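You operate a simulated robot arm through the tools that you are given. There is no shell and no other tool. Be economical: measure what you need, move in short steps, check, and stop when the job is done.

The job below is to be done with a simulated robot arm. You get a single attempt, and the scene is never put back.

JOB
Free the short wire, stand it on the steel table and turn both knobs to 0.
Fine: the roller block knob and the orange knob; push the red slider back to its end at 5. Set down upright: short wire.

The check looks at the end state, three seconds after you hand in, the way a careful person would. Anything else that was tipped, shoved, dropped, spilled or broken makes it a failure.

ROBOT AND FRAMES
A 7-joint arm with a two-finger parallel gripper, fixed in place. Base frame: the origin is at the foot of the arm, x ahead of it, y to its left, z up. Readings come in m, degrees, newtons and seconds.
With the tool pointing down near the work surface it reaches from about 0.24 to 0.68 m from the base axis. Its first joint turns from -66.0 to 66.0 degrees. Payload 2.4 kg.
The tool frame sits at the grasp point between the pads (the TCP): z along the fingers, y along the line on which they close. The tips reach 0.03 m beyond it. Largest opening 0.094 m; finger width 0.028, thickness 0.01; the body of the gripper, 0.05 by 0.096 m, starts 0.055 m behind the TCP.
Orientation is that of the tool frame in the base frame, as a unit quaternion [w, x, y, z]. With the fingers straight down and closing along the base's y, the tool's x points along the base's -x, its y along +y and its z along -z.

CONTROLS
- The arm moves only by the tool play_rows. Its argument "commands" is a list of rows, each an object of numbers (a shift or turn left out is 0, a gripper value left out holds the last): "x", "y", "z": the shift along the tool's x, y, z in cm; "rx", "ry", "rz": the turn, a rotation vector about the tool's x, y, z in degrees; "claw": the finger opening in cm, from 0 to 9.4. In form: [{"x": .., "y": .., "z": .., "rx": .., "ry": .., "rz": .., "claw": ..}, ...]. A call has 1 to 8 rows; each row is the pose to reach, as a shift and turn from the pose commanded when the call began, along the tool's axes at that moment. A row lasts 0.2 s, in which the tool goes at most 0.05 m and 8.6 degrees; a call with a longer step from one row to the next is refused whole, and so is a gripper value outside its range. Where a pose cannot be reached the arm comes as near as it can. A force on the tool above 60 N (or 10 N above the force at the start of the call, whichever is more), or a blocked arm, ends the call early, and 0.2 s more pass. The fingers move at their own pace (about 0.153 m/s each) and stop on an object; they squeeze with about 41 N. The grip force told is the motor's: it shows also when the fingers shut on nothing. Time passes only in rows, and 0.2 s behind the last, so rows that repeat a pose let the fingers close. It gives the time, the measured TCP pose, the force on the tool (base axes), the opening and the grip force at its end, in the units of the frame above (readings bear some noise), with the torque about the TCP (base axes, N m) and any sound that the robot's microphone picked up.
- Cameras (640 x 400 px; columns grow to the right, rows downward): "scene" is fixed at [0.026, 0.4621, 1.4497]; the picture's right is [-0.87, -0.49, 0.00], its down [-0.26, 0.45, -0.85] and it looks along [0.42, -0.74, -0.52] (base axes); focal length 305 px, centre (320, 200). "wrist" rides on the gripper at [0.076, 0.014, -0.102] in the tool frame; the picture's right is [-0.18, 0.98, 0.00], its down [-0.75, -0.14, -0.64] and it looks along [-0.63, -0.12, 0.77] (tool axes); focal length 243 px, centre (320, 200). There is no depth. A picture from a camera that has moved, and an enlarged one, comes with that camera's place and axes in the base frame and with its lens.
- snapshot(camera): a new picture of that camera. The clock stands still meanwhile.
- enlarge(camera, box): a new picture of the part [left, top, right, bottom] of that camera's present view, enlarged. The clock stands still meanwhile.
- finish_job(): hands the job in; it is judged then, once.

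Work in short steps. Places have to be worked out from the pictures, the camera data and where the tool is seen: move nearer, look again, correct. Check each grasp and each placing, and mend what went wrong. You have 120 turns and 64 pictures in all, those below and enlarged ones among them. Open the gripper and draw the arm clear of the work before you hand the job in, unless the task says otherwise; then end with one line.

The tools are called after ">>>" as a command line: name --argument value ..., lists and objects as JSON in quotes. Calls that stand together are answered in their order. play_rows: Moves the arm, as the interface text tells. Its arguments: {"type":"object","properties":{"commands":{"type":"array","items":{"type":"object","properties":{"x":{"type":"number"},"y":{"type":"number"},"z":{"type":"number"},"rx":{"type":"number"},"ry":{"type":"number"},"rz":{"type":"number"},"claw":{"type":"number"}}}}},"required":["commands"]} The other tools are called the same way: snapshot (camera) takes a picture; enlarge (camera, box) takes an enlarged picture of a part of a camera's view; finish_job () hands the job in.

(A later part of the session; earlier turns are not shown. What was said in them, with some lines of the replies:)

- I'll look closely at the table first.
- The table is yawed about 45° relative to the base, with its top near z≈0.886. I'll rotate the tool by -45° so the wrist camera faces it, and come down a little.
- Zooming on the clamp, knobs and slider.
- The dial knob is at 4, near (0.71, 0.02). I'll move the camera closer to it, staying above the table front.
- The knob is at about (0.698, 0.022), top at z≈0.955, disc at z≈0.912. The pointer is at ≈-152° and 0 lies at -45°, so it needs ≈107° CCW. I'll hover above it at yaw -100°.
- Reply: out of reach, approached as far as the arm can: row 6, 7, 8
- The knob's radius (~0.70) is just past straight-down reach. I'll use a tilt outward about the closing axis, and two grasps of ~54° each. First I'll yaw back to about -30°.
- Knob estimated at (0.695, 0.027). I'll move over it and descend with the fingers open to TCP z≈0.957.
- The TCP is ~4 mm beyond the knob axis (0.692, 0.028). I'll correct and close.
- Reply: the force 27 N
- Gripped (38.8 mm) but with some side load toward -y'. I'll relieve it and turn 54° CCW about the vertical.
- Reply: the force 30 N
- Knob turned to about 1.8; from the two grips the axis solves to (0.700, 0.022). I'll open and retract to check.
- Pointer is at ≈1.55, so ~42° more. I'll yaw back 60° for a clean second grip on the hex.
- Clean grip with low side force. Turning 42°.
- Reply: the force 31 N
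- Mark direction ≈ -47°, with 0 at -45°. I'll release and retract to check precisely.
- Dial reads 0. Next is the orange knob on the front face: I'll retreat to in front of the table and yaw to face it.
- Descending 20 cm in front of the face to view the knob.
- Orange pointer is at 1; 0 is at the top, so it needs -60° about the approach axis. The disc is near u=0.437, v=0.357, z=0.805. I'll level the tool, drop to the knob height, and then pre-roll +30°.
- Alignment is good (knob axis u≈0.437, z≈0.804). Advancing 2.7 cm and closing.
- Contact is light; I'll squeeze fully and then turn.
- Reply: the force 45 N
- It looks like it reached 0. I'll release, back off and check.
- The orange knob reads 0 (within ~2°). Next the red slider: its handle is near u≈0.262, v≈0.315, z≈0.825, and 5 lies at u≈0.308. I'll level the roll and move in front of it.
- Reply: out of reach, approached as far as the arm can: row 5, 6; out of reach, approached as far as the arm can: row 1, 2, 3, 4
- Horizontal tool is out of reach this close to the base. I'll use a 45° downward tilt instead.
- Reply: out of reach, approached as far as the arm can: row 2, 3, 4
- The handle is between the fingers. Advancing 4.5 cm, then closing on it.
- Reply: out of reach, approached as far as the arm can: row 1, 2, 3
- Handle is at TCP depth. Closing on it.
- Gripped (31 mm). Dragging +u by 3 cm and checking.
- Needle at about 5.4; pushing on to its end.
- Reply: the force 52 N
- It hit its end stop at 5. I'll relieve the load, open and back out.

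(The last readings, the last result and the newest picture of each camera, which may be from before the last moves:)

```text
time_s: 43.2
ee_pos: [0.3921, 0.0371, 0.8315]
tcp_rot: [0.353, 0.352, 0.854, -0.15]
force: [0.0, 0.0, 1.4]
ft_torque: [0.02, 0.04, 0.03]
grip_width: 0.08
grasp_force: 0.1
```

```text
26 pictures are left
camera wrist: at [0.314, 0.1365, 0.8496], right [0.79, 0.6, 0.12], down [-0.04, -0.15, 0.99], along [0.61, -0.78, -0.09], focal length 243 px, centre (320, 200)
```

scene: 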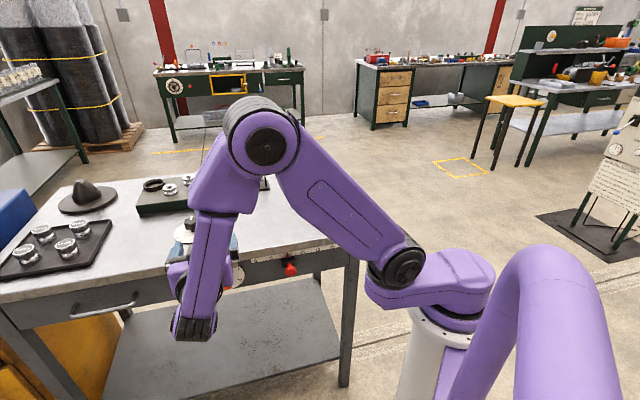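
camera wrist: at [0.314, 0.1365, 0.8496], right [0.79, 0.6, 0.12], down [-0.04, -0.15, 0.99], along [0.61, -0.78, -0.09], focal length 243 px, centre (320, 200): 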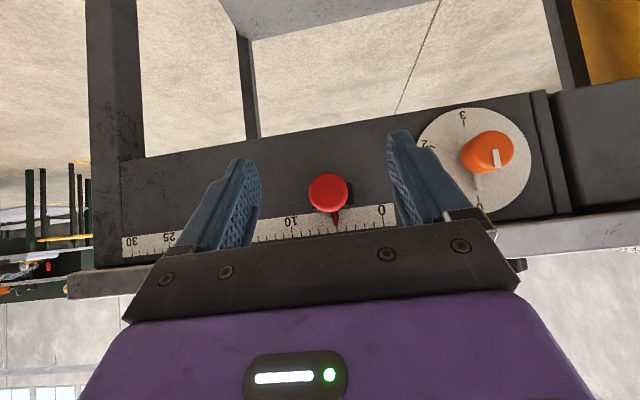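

Slider is at 5 and free. Now to the clamp: rise 30 cm and return the tool to vertical.

>>> play_rows --commands '[{"x": -2.6, "z": -2.6, "ry": 5.6}, {"x": -5.3, "z": -5.3, "ry": 11.2}, {"x": -8, "z": -8, "ry": 16.8}, {"x": -10.6, "z": -10.6, "ry": 22.5}, {"x": -13.2, "z": -13.2, "ry": 28}, {"x": -15.9, "z": -15.9, "ry": 33.7}, {"x": -18.5, "z": -18.5, "ry": 39.3}, {"x": -21.2, "z": -21.2, "ry": 45}]'

>>> play_rows --commands '[{"y": -4.2, "x": -1}, {"y": -8.4, "x": -2}, {"y": -12.6, "x": -3}, {"y": -16.8, "x": -4}, {"y": -19, "x": -4.8}, {"y": -19, "x": -4.8}]'

>>> snapshot --camera "wrist"

>>> enlarge --camera "scene" --box '[280, 130, 360, 230]'

```text
time_s: 45.0
ee_pos: [0.397, 0.042, 1.1317]
tcp_rot: [-0.002, 0.382, 0.924, -0.004]
force: [0.2, 0.1, -0.2]
ft_torque: [0.0, 0.01, -0.01]
grip_width: 0.0799
grasp_force: 0.1
```

```text
time_s: 46.4
ee_pos: [0.2962, -0.1263, 1.1312]
tcp_rot: [-0.002, 0.383, 0.924, -0.004]
force: [0.8, 0.4, -0.4]
ft_torque: [-0.05, 0.0, -0.05]
grip_width: 0.0801
grasp_force: 0.0
```

```text
25 pictures are left
camera wrist: at [0.2533, -0.0619, 1.2342], right [0.83, 0.56, -0.01], down [0.44, -0.63, 0.64], along [0.36, -0.53, -0.77], focal length 243 px, centre (320, 200)
```

wrist: 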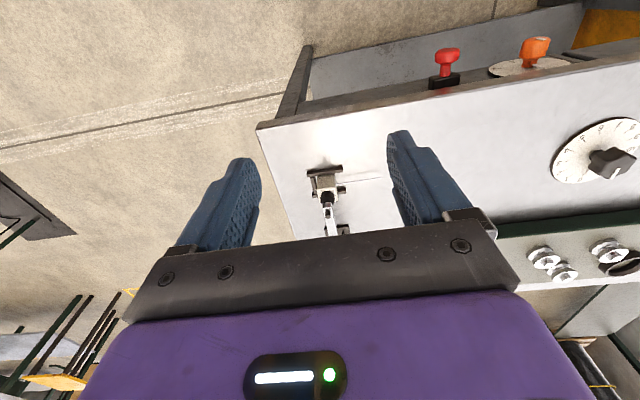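

```text
4.00 times, centred on (320, 180) of scene
camera zoom: at [0.026, 0.4621, 1.4497], right [-0.87, -0.49, 0.0], down [-0.26, 0.45, -0.85], along [0.42, -0.74, -0.52], focal length 1220 px, centre (320, 280)
```

zoom: 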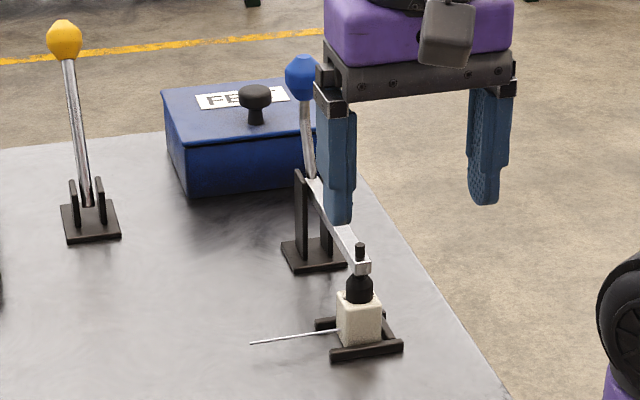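

Clamp geometry (table frame): pivot ≈ (v 0.584, z 0.98), ball ≈ (u 0.104, v 0.633, z 1.056), block at v≈0.455. I'll move above the ball and look before gripping it.

>>> play_rows --commands '[{"x": -4.5, "y": -0.5}, {"x": -9, "y": -1}, {"x": -13.5, "y": -1.5}, {"x": -18, "y": -1.6}, {"x": -22.5, "y": -1.6}, {"x": -27, "y": -1.6}, {"x": -29.5, "y": -1.6, "claw": 6}, {"x": -29.5, "y": -1.6}]'

>>> snapshot --camera "wrist"

>>> enlarge --camera "scene" --box '[280, 110, 380, 230]'

```text
time_s: 48.2
ee_pos: [0.4901, -0.3484, 1.1335]
tcp_rot: [-0.001, 0.382, 0.924, -0.004]
force: [0.0, -0.2, -0.1]
ft_torque: [0.01, -0.02, 0.01]
grip_width: 0.0601
grasp_force: 0.1
```

```text
23 pictures are left
camera wrist: at [0.4479, -0.2836, 1.2365], right [0.83, 0.56, -0.01], down [0.44, -0.63, 0.64], along [0.36, -0.53, -0.77], focal length 243 px, centre (320, 200)
```

wrist: 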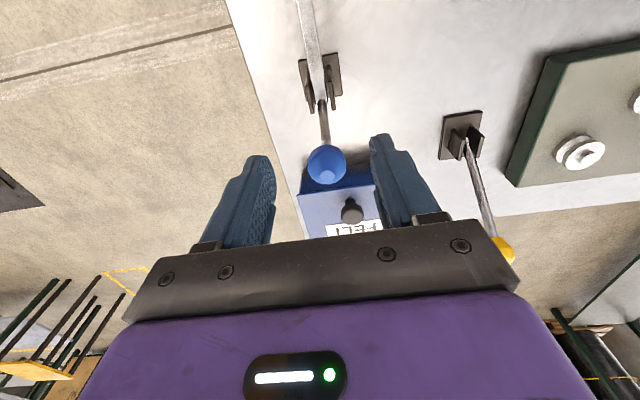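

```text
3.33 times, centred on (330, 170) of scene
camera zoom: at [0.0261, 0.4621, 1.4497], right [-0.87, -0.49, 0.0], down [-0.26, 0.45, -0.85], along [0.42, -0.74, -0.52], focal length 1017 px, centre (287, 300)
```

zoom: 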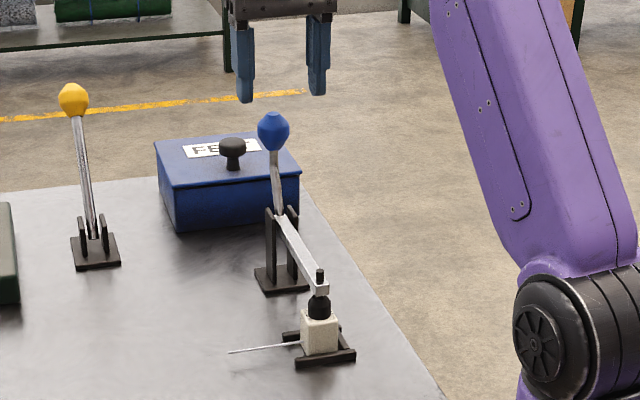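

Refined: ball at (u 0.102, v 0.624, z 1.062), pivot (v 0.592, z 0.983). Moving over the ball and gripping it.

>>> play_rows --commands '[{"x": -3.1, "y": 0.2}, {"x": -3.1, "y": 0.2, "z": 3.5}, {"x": -3.1, "y": 0.2, "z": 6.8}, {"x": -3.1, "y": 0.2, "z": 6.8}, {"x": -3.1, "y": 0.2, "z": 6.8, "claw": 2}, {"x": -3.1, "y": 0.2, "z": 6.8}, {"x": -3.1, "y": 0.2, "z": 6.8}]'

>>> enlarge --camera "scene" --box '[280, 110, 380, 230]'

```text
time_s: 49.8
ee_pos: [0.5138, -0.3715, 1.0653]
tcp_rot: [-0.002, 0.384, 0.923, -0.005]
force: [-7.2, -7.1, -5.1]
ft_torque: [-0.29, -0.19, -0.15]
grip_width: 0.0323
grasp_force: 45.4
```

```text
3.33 times, centred on (330, 170) of scene
camera zoom: at [0.0259, 0.4618, 1.4498], right [-0.87, -0.49, 0.0], down [-0.26, 0.45, -0.85], along [0.42, -0.74, -0.52], focal length 1017 px, centre (287, 300)
```

zoom: 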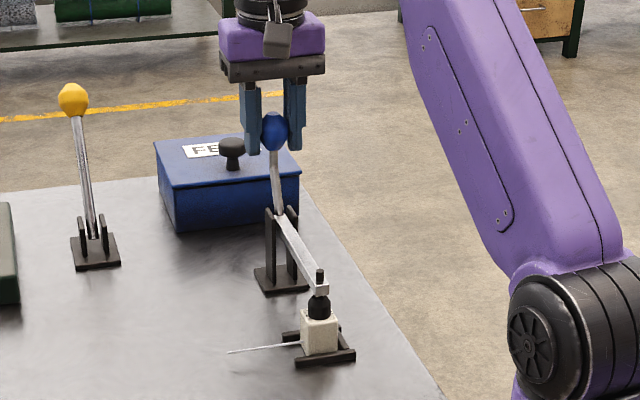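

Ball gripped (32 mm). Starting the arc backward, a first 30°.

>>> play_rows --commands '[{"x": -0.65, "z": 0.3, "y": -0.15}, {"x": -1.3, "z": 0.7, "y": -0.2}, {"x": -1.9, "z": 1.1, "y": -0.2}, {"x": -2.5, "z": 1.6, "y": -0.2}, {"x": -3.5, "z": 2.7, "y": -0.2}]'

>>> enlarge --camera "scene" --box '[280, 110, 380, 230]'

```text
time_s: 51.0
ee_pos: [0.5382, -0.3965, 1.0408]
tcp_rot: [0.003, 0.384, 0.923, -0.006]
force: [-5.1, -8.3, 25.8]
ft_torque: [0.5, 0.96, -0.14]
grip_width: 0.0324
grasp_force: 45.4
```

```text
3.33 times, centred on (330, 170) of scene
camera zoom: at [0.0255, 0.4621, 1.4497], right [-0.87, -0.49, 0.0], down [-0.26, 0.45, -0.85], along [0.42, -0.74, -0.52], focal length 1017 px, centre (287, 300)
```

zoom: 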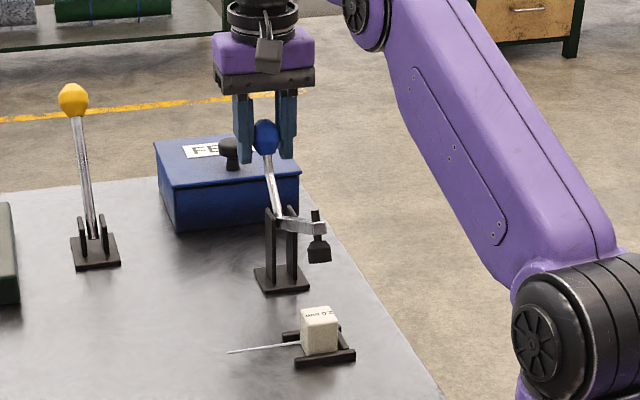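

The arm lifts off the block (which is marked "WIRE 0.2"-like). Continuing the arc.

>>> play_rows --commands '[{"x": -0.7, "z": 1.0}, {"x": -1.2, "z": 2.1}, {"x": -1.6, "z": 3.3}, {"x": -1.7, "z": 4.5}, {"x": -1.7, "z": 5.7}, {"x": -1.6, "z": 6.5}]'

>>> enlarge --camera "scene" --box '[280, 110, 380, 230]'

```text
time_s: 52.4
ee_pos: [0.5525, -0.4106, 0.9747]
tcp_rot: [0.011, 0.385, 0.923, -0.008]
force: [29.1, -40.6, 16.8]
ft_torque: [1.11, 1.01, 0.0]
grip_width: 0.0347
grasp_force: 44.8
```

```text
3.33 times, centred on (330, 170) of scene
camera zoom: at [0.0266, 0.4611, 1.4501], right [-0.87, -0.49, 0.0], down [-0.26, 0.45, -0.85], along [0.42, -0.74, -0.52], focal length 1017 px, centre (287, 300)
```

zoom: 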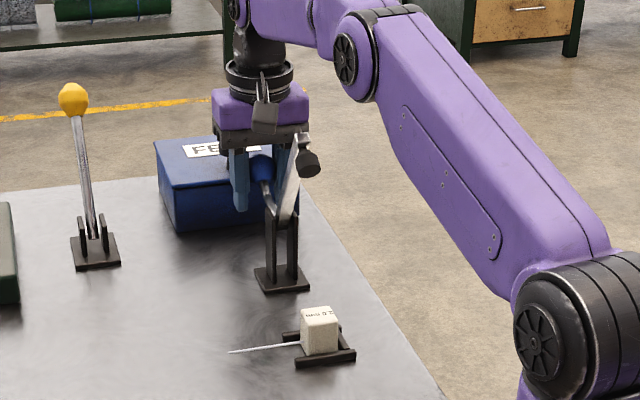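

The clamp arm is nearly vertical. I'll open and lift away, seeing whether it stays.

>>> play_rows --commands '[{"x": -0.3, "claw": 4.5}, {"x": -0.3, "claw": 6.5}, {"x": -0.3, "claw": 6.5}, {"x": -0.3, "claw": 6.5}]'

>>> enlarge --camera "scene" --box '[280, 110, 380, 230]'

```text
time_s: 53.4
ee_pos: [0.5515, -0.4076, 0.9729]
tcp_rot: [-0.002, 0.383, 0.924, -0.004]
force: [-0.5, 0.4, 0.2]
ft_torque: [-0.02, 0.04, -0.02]
grip_width: 0.065
grasp_force: 0.1
```

```text
3.33 times, centred on (330, 170) of scene
camera zoom: at [0.026, 0.4621, 1.4497], right [-0.87, -0.49, 0.0], down [-0.26, 0.45, -0.85], along [0.42, -0.74, -0.52], focal length 1017 px, centre (287, 300)
```

zoom: 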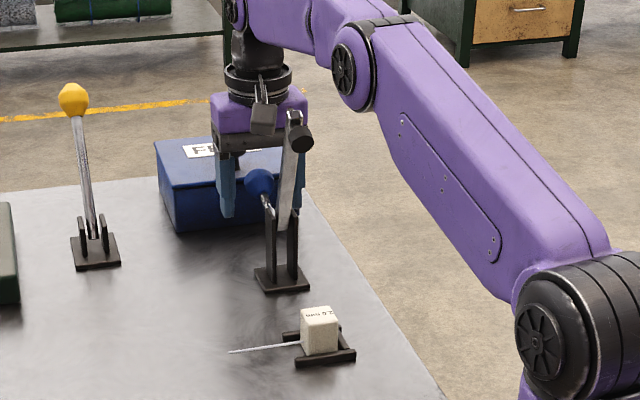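

It stays open. Lifting straight up with force watch.

>>> play_rows --commands '[{"z": -2}, {"z": -4}, {"z": -6}, {"z": -6}]'

>>> play_rows --commands '[{"z": -4}, {"z": -8}, {"z": -12}, {"z": -15}, {"z": -15}]'

>>> enlarge --camera "scene" --box '[280, 110, 380, 230]'

```text
time_s: 54.4
ee_pos: [0.5492, -0.407, 1.0353]
tcp_rot: [-0.002, 0.383, 0.924, -0.005]
force: [-0.3, -0.1, 0.1]
ft_torque: [0.0, -0.03, 0.0]
grip_width: 0.0653
grasp_force: 0.2
```

```text
time_s: 55.6
ee_pos: [0.5173, -0.3762, 1.165]
tcp_rot: [-0.001, 0.383, 0.924, -0.005]
force: [0.2, 0.4, 0.4]
ft_torque: [-0.04, 0.02, 0.01]
grip_width: 0.0649
grasp_force: 0.0
out of reach, approached as far as the arm can: row 1, 2, 3, 4, 5
```

```text
3.33 times, centred on (330, 170) of scene
camera zoom: at [0.026, 0.4621, 1.4497], right [-0.87, -0.49, 0.0], down [-0.26, 0.45, -0.85], along [0.42, -0.74, -0.52], focal length 1017 px, centre (287, 300)
```

zoom: 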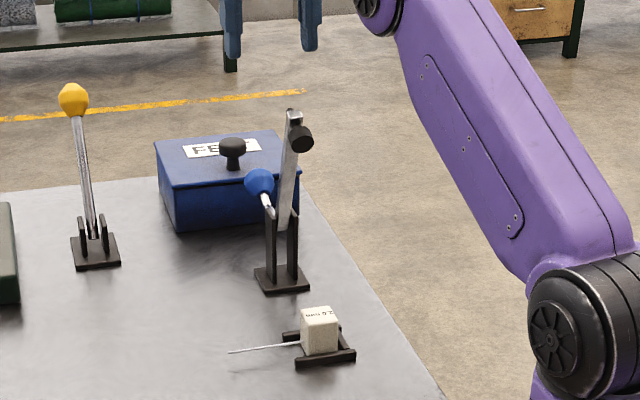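

Clamp is clear and stable. Moving back for a close look at the block.

>>> play_rows --commands '[{"x": 4.5, "z": -0.5}, {"x": 9, "z": -0.5}, {"x": 13.5, "z": -0.5}, {"x": 18, "z": 0}, {"x": 22.5, "z": 2}, {"x": 26, "z": 5}, {"x": 27, "y": 1, "z": 8, "claw": 8}, {"x": 27, "y": 1, "z": 10}]'

>>> enlarge --camera "wrist" --box '[240, 80, 440, 230]'

>>> enlarge --camera "scene" --box '[295, 185, 345, 235]'

```text
time_s: 57.4
ee_pos: [0.3311, -0.1799, 1.067]
tcp_rot: [0.0, 0.382, 0.924, -0.005]
force: [0.2, 0.1, 0.6]
ft_torque: [0.0, -0.01, 0.0]
grip_width: 0.0801
grasp_force: 0.1
```

```text
2.67 times, centred on (340, 155) of wrist
camera zoom: at [0.2885, -0.1159, 1.169], right [0.83, 0.56, -0.01], down [0.44, -0.63, 0.64], along [0.36, -0.54, -0.76], focal length 647 px, centre (267, 320)
```

zoom: 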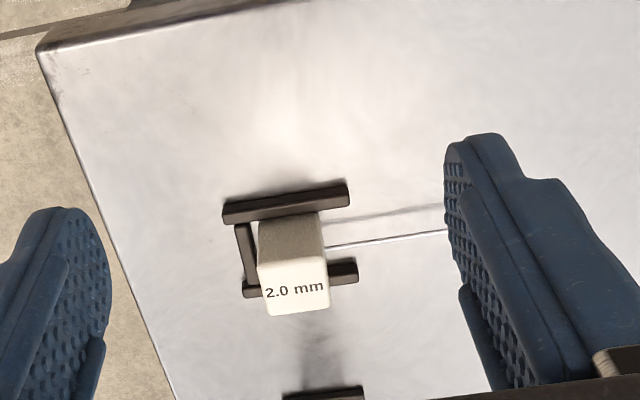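

```text
8.00 times, centred on (320, 210) of scene
camera zoom: at [0.026, 0.4621, 1.4497], right [-0.87, -0.49, 0.0], down [-0.26, 0.45, -0.85], along [0.42, -0.74, -0.52], focal length 2440 px, centre (320, 120)
```

zoom: 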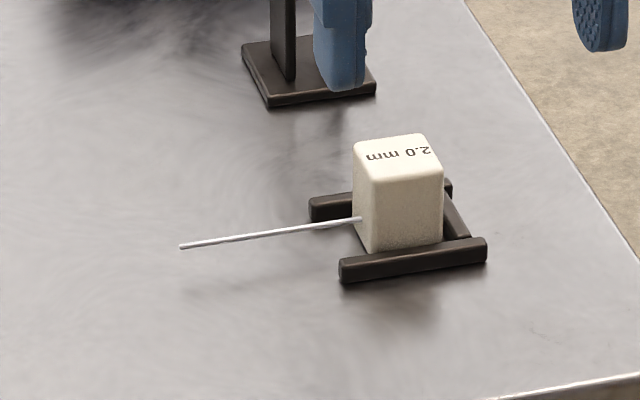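

The block ("2.0 mm") stands in a low nest, with the wire leaving low on its +u side. Its top is at (u 0.0995, v 0.4665, z≈0.94). I'll go above it, closing along u with the tips kept above the rails and wire.

>>> play_rows --commands '[{"x": -4, "y": -0.4, "z": 1}, {"x": -8, "y": -0.75, "z": 2, "claw": 6.5}, {"x": -10.5, "y": -0.75, "z": 4}, {"x": -10.5, "y": -0.75, "z": 7}, {"x": -10.5, "y": -0.75, "z": 7}]'

>>> snapshot --camera "wrist"

>>> enlarge --camera "scene" --box '[290, 155, 350, 235]'

```text
time_s: 58.6
ee_pos: [0.3997, -0.2613, 0.9941]
tcp_rot: [-0.001, 0.383, 0.924, -0.004]
force: [0.6, 0.1, 0.6]
ft_torque: [0.01, -0.01, 0.02]
grip_width: 0.0652
grasp_force: 0.0
```

```text
14 pictures are left
camera wrist: at [0.3577, -0.1958, 1.0968], right [0.83, 0.56, -0.01], down [0.44, -0.63, 0.64], along [0.36, -0.53, -0.77], focal length 243 px, centre (320, 200)
```

wrist: 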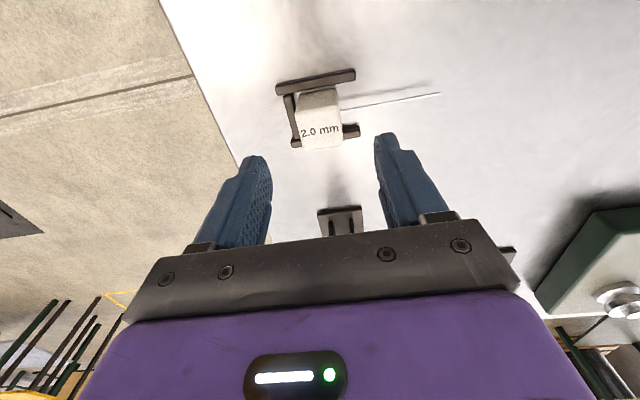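

```text
5.00 times, centred on (320, 195) of scene
camera zoom: at [0.0261, 0.4621, 1.4497], right [-0.87, -0.49, 0.0], down [-0.26, 0.45, -0.85], along [0.42, -0.74, -0.52], focal length 1525 px, centre (320, 225)
```

zoom: 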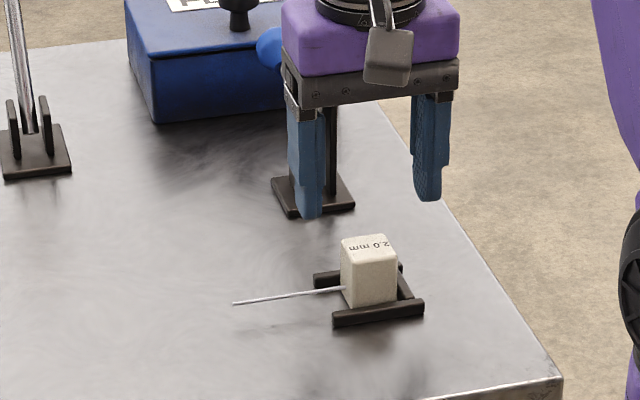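

Nearly aligned; a 3 mm trim, then descend to TCP z≈0.953 and close.

>>> play_rows --commands '[{"x": 0.4, "y": 0.3, "z": 2}, {"x": 0.4, "y": 0.3, "z": 4.1}, {"x": 0.4, "y": 0.3, "z": 4.1}, {"x": 0.4, "y": 0.3, "z": 4.1, "claw": 4.2}, {"x": 0.4, "y": 0.3, "z": 4.1, "claw": 2.4}, {"x": 0.4, "y": 0.3, "z": 4.1}, {"x": 0.4, "y": 0.3, "z": 4.1}]'

>>> enlarge --camera "scene" --box '[290, 165, 350, 235]'

```text
time_s: 60.2
ee_pos: [0.3977, -0.2565, 0.9538]
tcp_rot: [-0.001, 0.382, 0.924, -0.005]
force: [0.7, 0.2, 0.4]
ft_torque: [-0.03, 0.01, 0.0]
grip_width: 0.0288
grasp_force: 40.7
```

```text
5.71 times, centred on (320, 200) of scene
camera zoom: at [0.0261, 0.4621, 1.4497], right [-0.87, -0.49, 0.0], down [-0.26, 0.45, -0.85], along [0.42, -0.74, -0.52], focal length 1743 px, centre (320, 200)
```

zoom: 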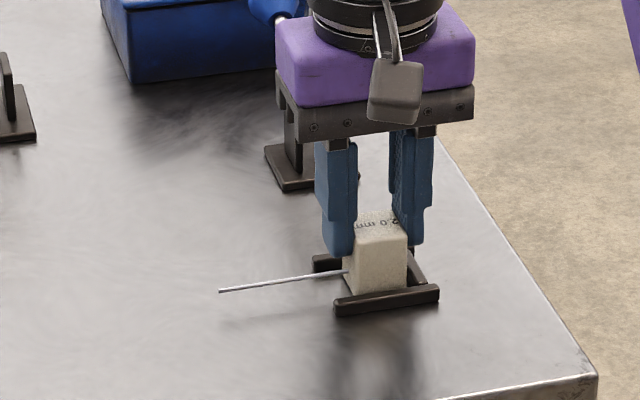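

Held at 28.8 mm, wire untouched. Lifting straight up.

>>> play_rows --commands '[{"z": -0.5}, {"z": -1.5}, {"z": -3}, {"z": -5}, {"z": -5}]'

>>> enlarge --camera "scene" --box '[290, 155, 350, 235]'

```text
time_s: 61.4
ee_pos: [0.4004, -0.2559, 1.0038]
tcp_rot: [-0.002, 0.383, 0.924, -0.004]
force: [-0.2, 0.2, -1.1]
ft_torque: [0.01, 0.01, -0.02]
grip_width: 0.0289
grasp_force: 40.7
```

```text
5.00 times, centred on (320, 195) of scene
camera zoom: at [0.0261, 0.4621, 1.4497], right [-0.87, -0.49, 0.0], down [-0.26, 0.45, -0.85], along [0.42, -0.74, -0.52], focal length 1525 px, centre (320, 225)
```

zoom: 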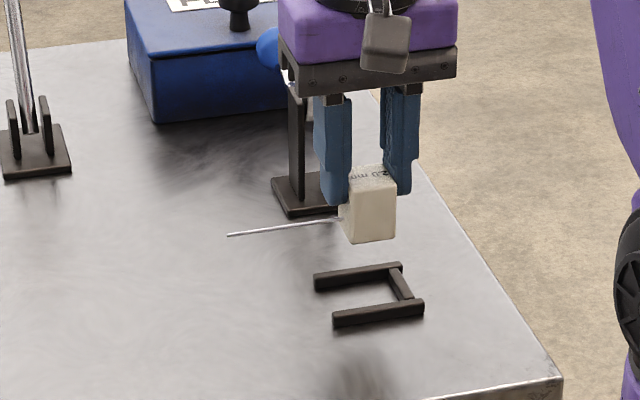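

It's free. Carrying it 14 cm along +u to open table, then lowering to the same height.

>>> play_rows --commands '[{"y": 3.5, "x": 0.5}, {"y": 7, "x": 1}, {"y": 10.5, "x": 1.5}, {"y": 14, "x": 2}, {"y": 14, "x": 2}, {"y": 14, "x": 2, "z": 2.5}, {"y": 14, "x": 2, "z": 4.4}, {"y": 14, "x": 2, "z": 4.4}]'

>>> enlarge --camera "scene" --box '[220, 165, 320, 245]'

```text
time_s: 63.2
ee_pos: [0.4838, -0.1424, 0.9564]
tcp_rot: [-0.002, 0.383, 0.924, -0.004]
force: [0.1, -0.6, -0.3]
ft_torque: [0.01, -0.01, 0.02]
grip_width: 0.029
grasp_force: 41.1
```

```text
5.00 times, centred on (270, 205) of scene
camera zoom: at [0.0261, 0.4621, 1.4497], right [-0.87, -0.49, 0.0], down [-0.26, 0.45, -0.85], along [0.42, -0.74, -0.52], focal length 1525 px, centre (570, 175)
```

zoom: 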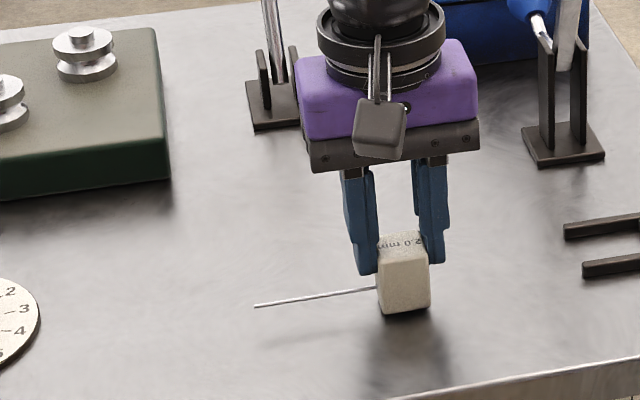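

Almost down (about 3 mm above). Lowering gently until contact.

>>> play_rows --commands '[{"z": 0.1}, {"z": 0.2}, {"z": 0.3}, {"z": 0.35}]'

```text
time_s: 64.2
ee_pos: [0.4856, -0.1424, 0.9545]
tcp_rot: [-0.001, 0.383, 0.924, -0.002]
force: [-0.5, -0.5, 0.2]
ft_torque: [0.04, -0.01, 0.02]
grip_width: 0.0291
grasp_force: 40.7
```

>>> play_rows --commands '[{"z": 0.1}, {"z": 0.2}, {"z": 0.2}]'

```text
time_s: 65.0
ee_pos: [0.4847, -0.1431, 0.9531]
tcp_rot: [0.0, 0.383, 0.924, -0.004]
force: [-7.5, 0.9, 27.5]
ft_torque: [0.3, 0.38, 0.04]
grip_width: 0.0288
grasp_force: 41.8
```

Contact with the table (27 N up). I'll ease off 1 mm, open, and lift away.

>>> play_rows --commands '[{"z": -0.12}, {"z": -0.12, "claw": 4}, {"z": -0.12, "claw": 6}, {"z": -0.12, "claw": 6}, {"z": -3}, {"z": -7}, {"z": -11}, {"z": -15}]'

>>> enlarge --camera "scene" --box '[220, 165, 320, 245]'

```text
time_s: 66.8
ee_pos: [0.482, -0.1399, 1.1053]
tcp_rot: [-0.001, 0.383, 0.924, -0.004]
force: [-0.6, -0.1, -0.4]
ft_torque: [0.02, 0.01, -0.02]
grip_width: 0.06
grasp_force: 0.0
```

```text
5.00 times, centred on (270, 205) of scene
camera zoom: at [0.026, 0.4621, 1.4497], right [-0.87, -0.49, 0.0], down [-0.26, 0.45, -0.85], along [0.42, -0.74, -0.52], focal length 1525 px, centre (570, 175)
```

zoom: 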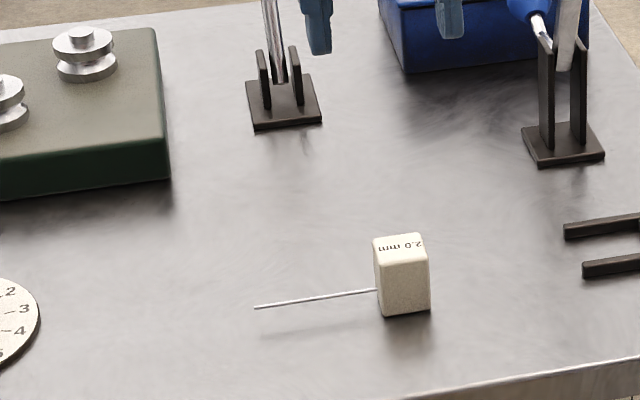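

It stands upright. Drawing the arm up and back, then a final check of the knobs.

>>> play_rows --commands '[{"x": 4, "z": -2, "y": -1}, {"x": 8, "z": -4, "y": -3}, {"x": 12, "z": -6, "y": -6}, {"x": 16, "z": -8, "y": -8}, {"x": 18, "z": -10, "y": -10}, {"x": 18, "z": -10, "y": -12}]'

>>> enlarge --camera "scene" --box '[170, 200, 310, 300]'

>>> enlarge --camera "scene" --box '[200, 255, 250, 295]'

>>> snapshot --camera "scene"

```text
refused: row 3 steps farther than a row can; nothing moved
```

```text
4.00 times, centred on (240, 250) of scene
camera zoom: at [0.026, 0.4621, 1.4497], right [-0.87, -0.49, 0.0], down [-0.26, 0.45, -0.85], along [0.42, -0.74, -0.52], focal length 1220 px, centre (640, 0)
```

zoom: 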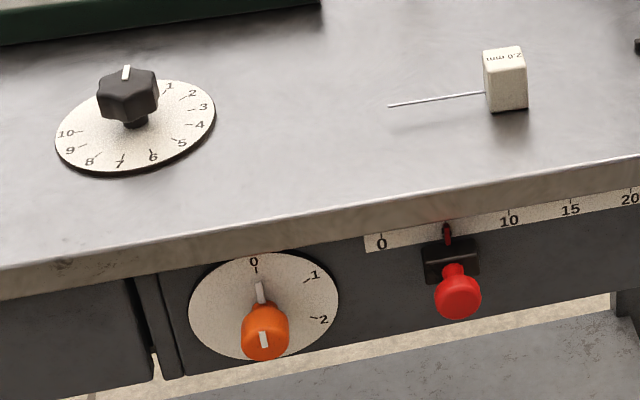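

```text
10.00 times, centred on (225, 275) of scene
camera zoom: at [0.026, 0.4621, 1.4497], right [-0.87, -0.49, 0.0], down [-0.26, 0.45, -0.85], along [0.42, -0.74, -0.52], focal length 3050 px, centre (1270, -550)
```

zoom: 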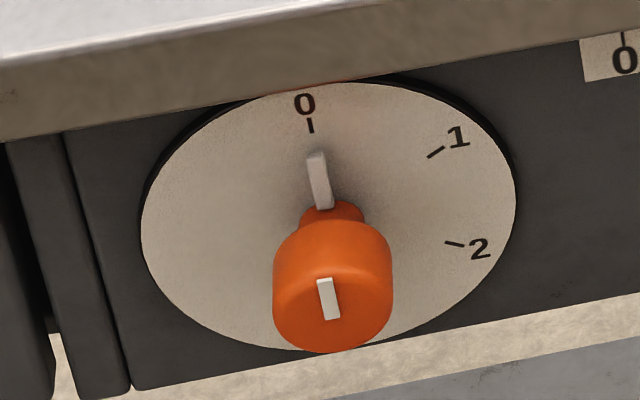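

```text
6 pictures are left
```

scene: 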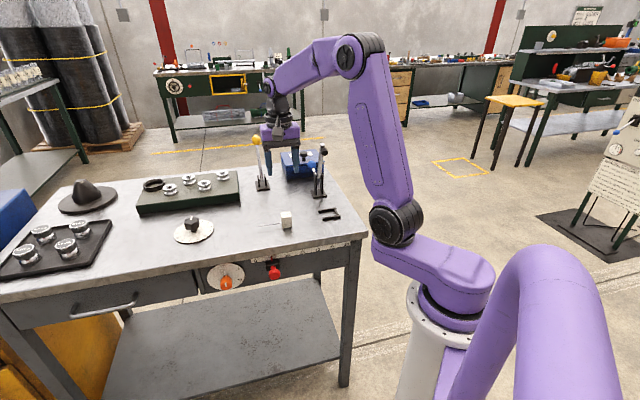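

All settings read correctly: dial 0, orange 0, slider 5, block upright. Drawing the arm clear with smaller steps.

>>> play_rows --commands '[{"x": 3.5, "z": -2, "y": -1}, {"x": 7, "z": -4, "y": -2}, {"x": 10.5, "z": -6, "y": -3}, {"x": 14, "z": -8, "y": -4}, {"x": 17, "z": -10, "y": -5}, {"x": 17, "z": -10, "y": -5}]'

>>> snapshot --camera "scene"

```text
time_s: 68.2
ee_pos: [0.3307, -0.0549, 1.2033]
tcp_rot: [-0.002, 0.384, 0.924, -0.003]
force: [-0.1, -1.2, 0.3]
ft_torque: [0.04, -0.03, 0.04]
grip_width: 0.06
grasp_force: 0.0
```

```text
5 pictures are left
```

scene: 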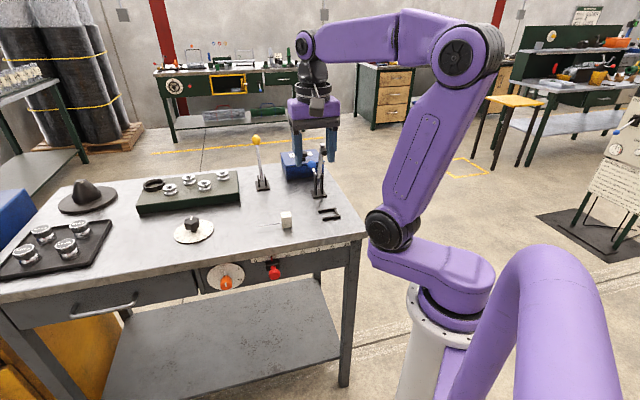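

The arm is clear and everything is in place; handing in.

>>> finish_job

```text
The job is handed in.
```

The short wire is out of the clamp and standing upright on the steel table. Both knobs are at 0, the red slider is against its end at 5, and the clamp is left open with the arm drawn clear.
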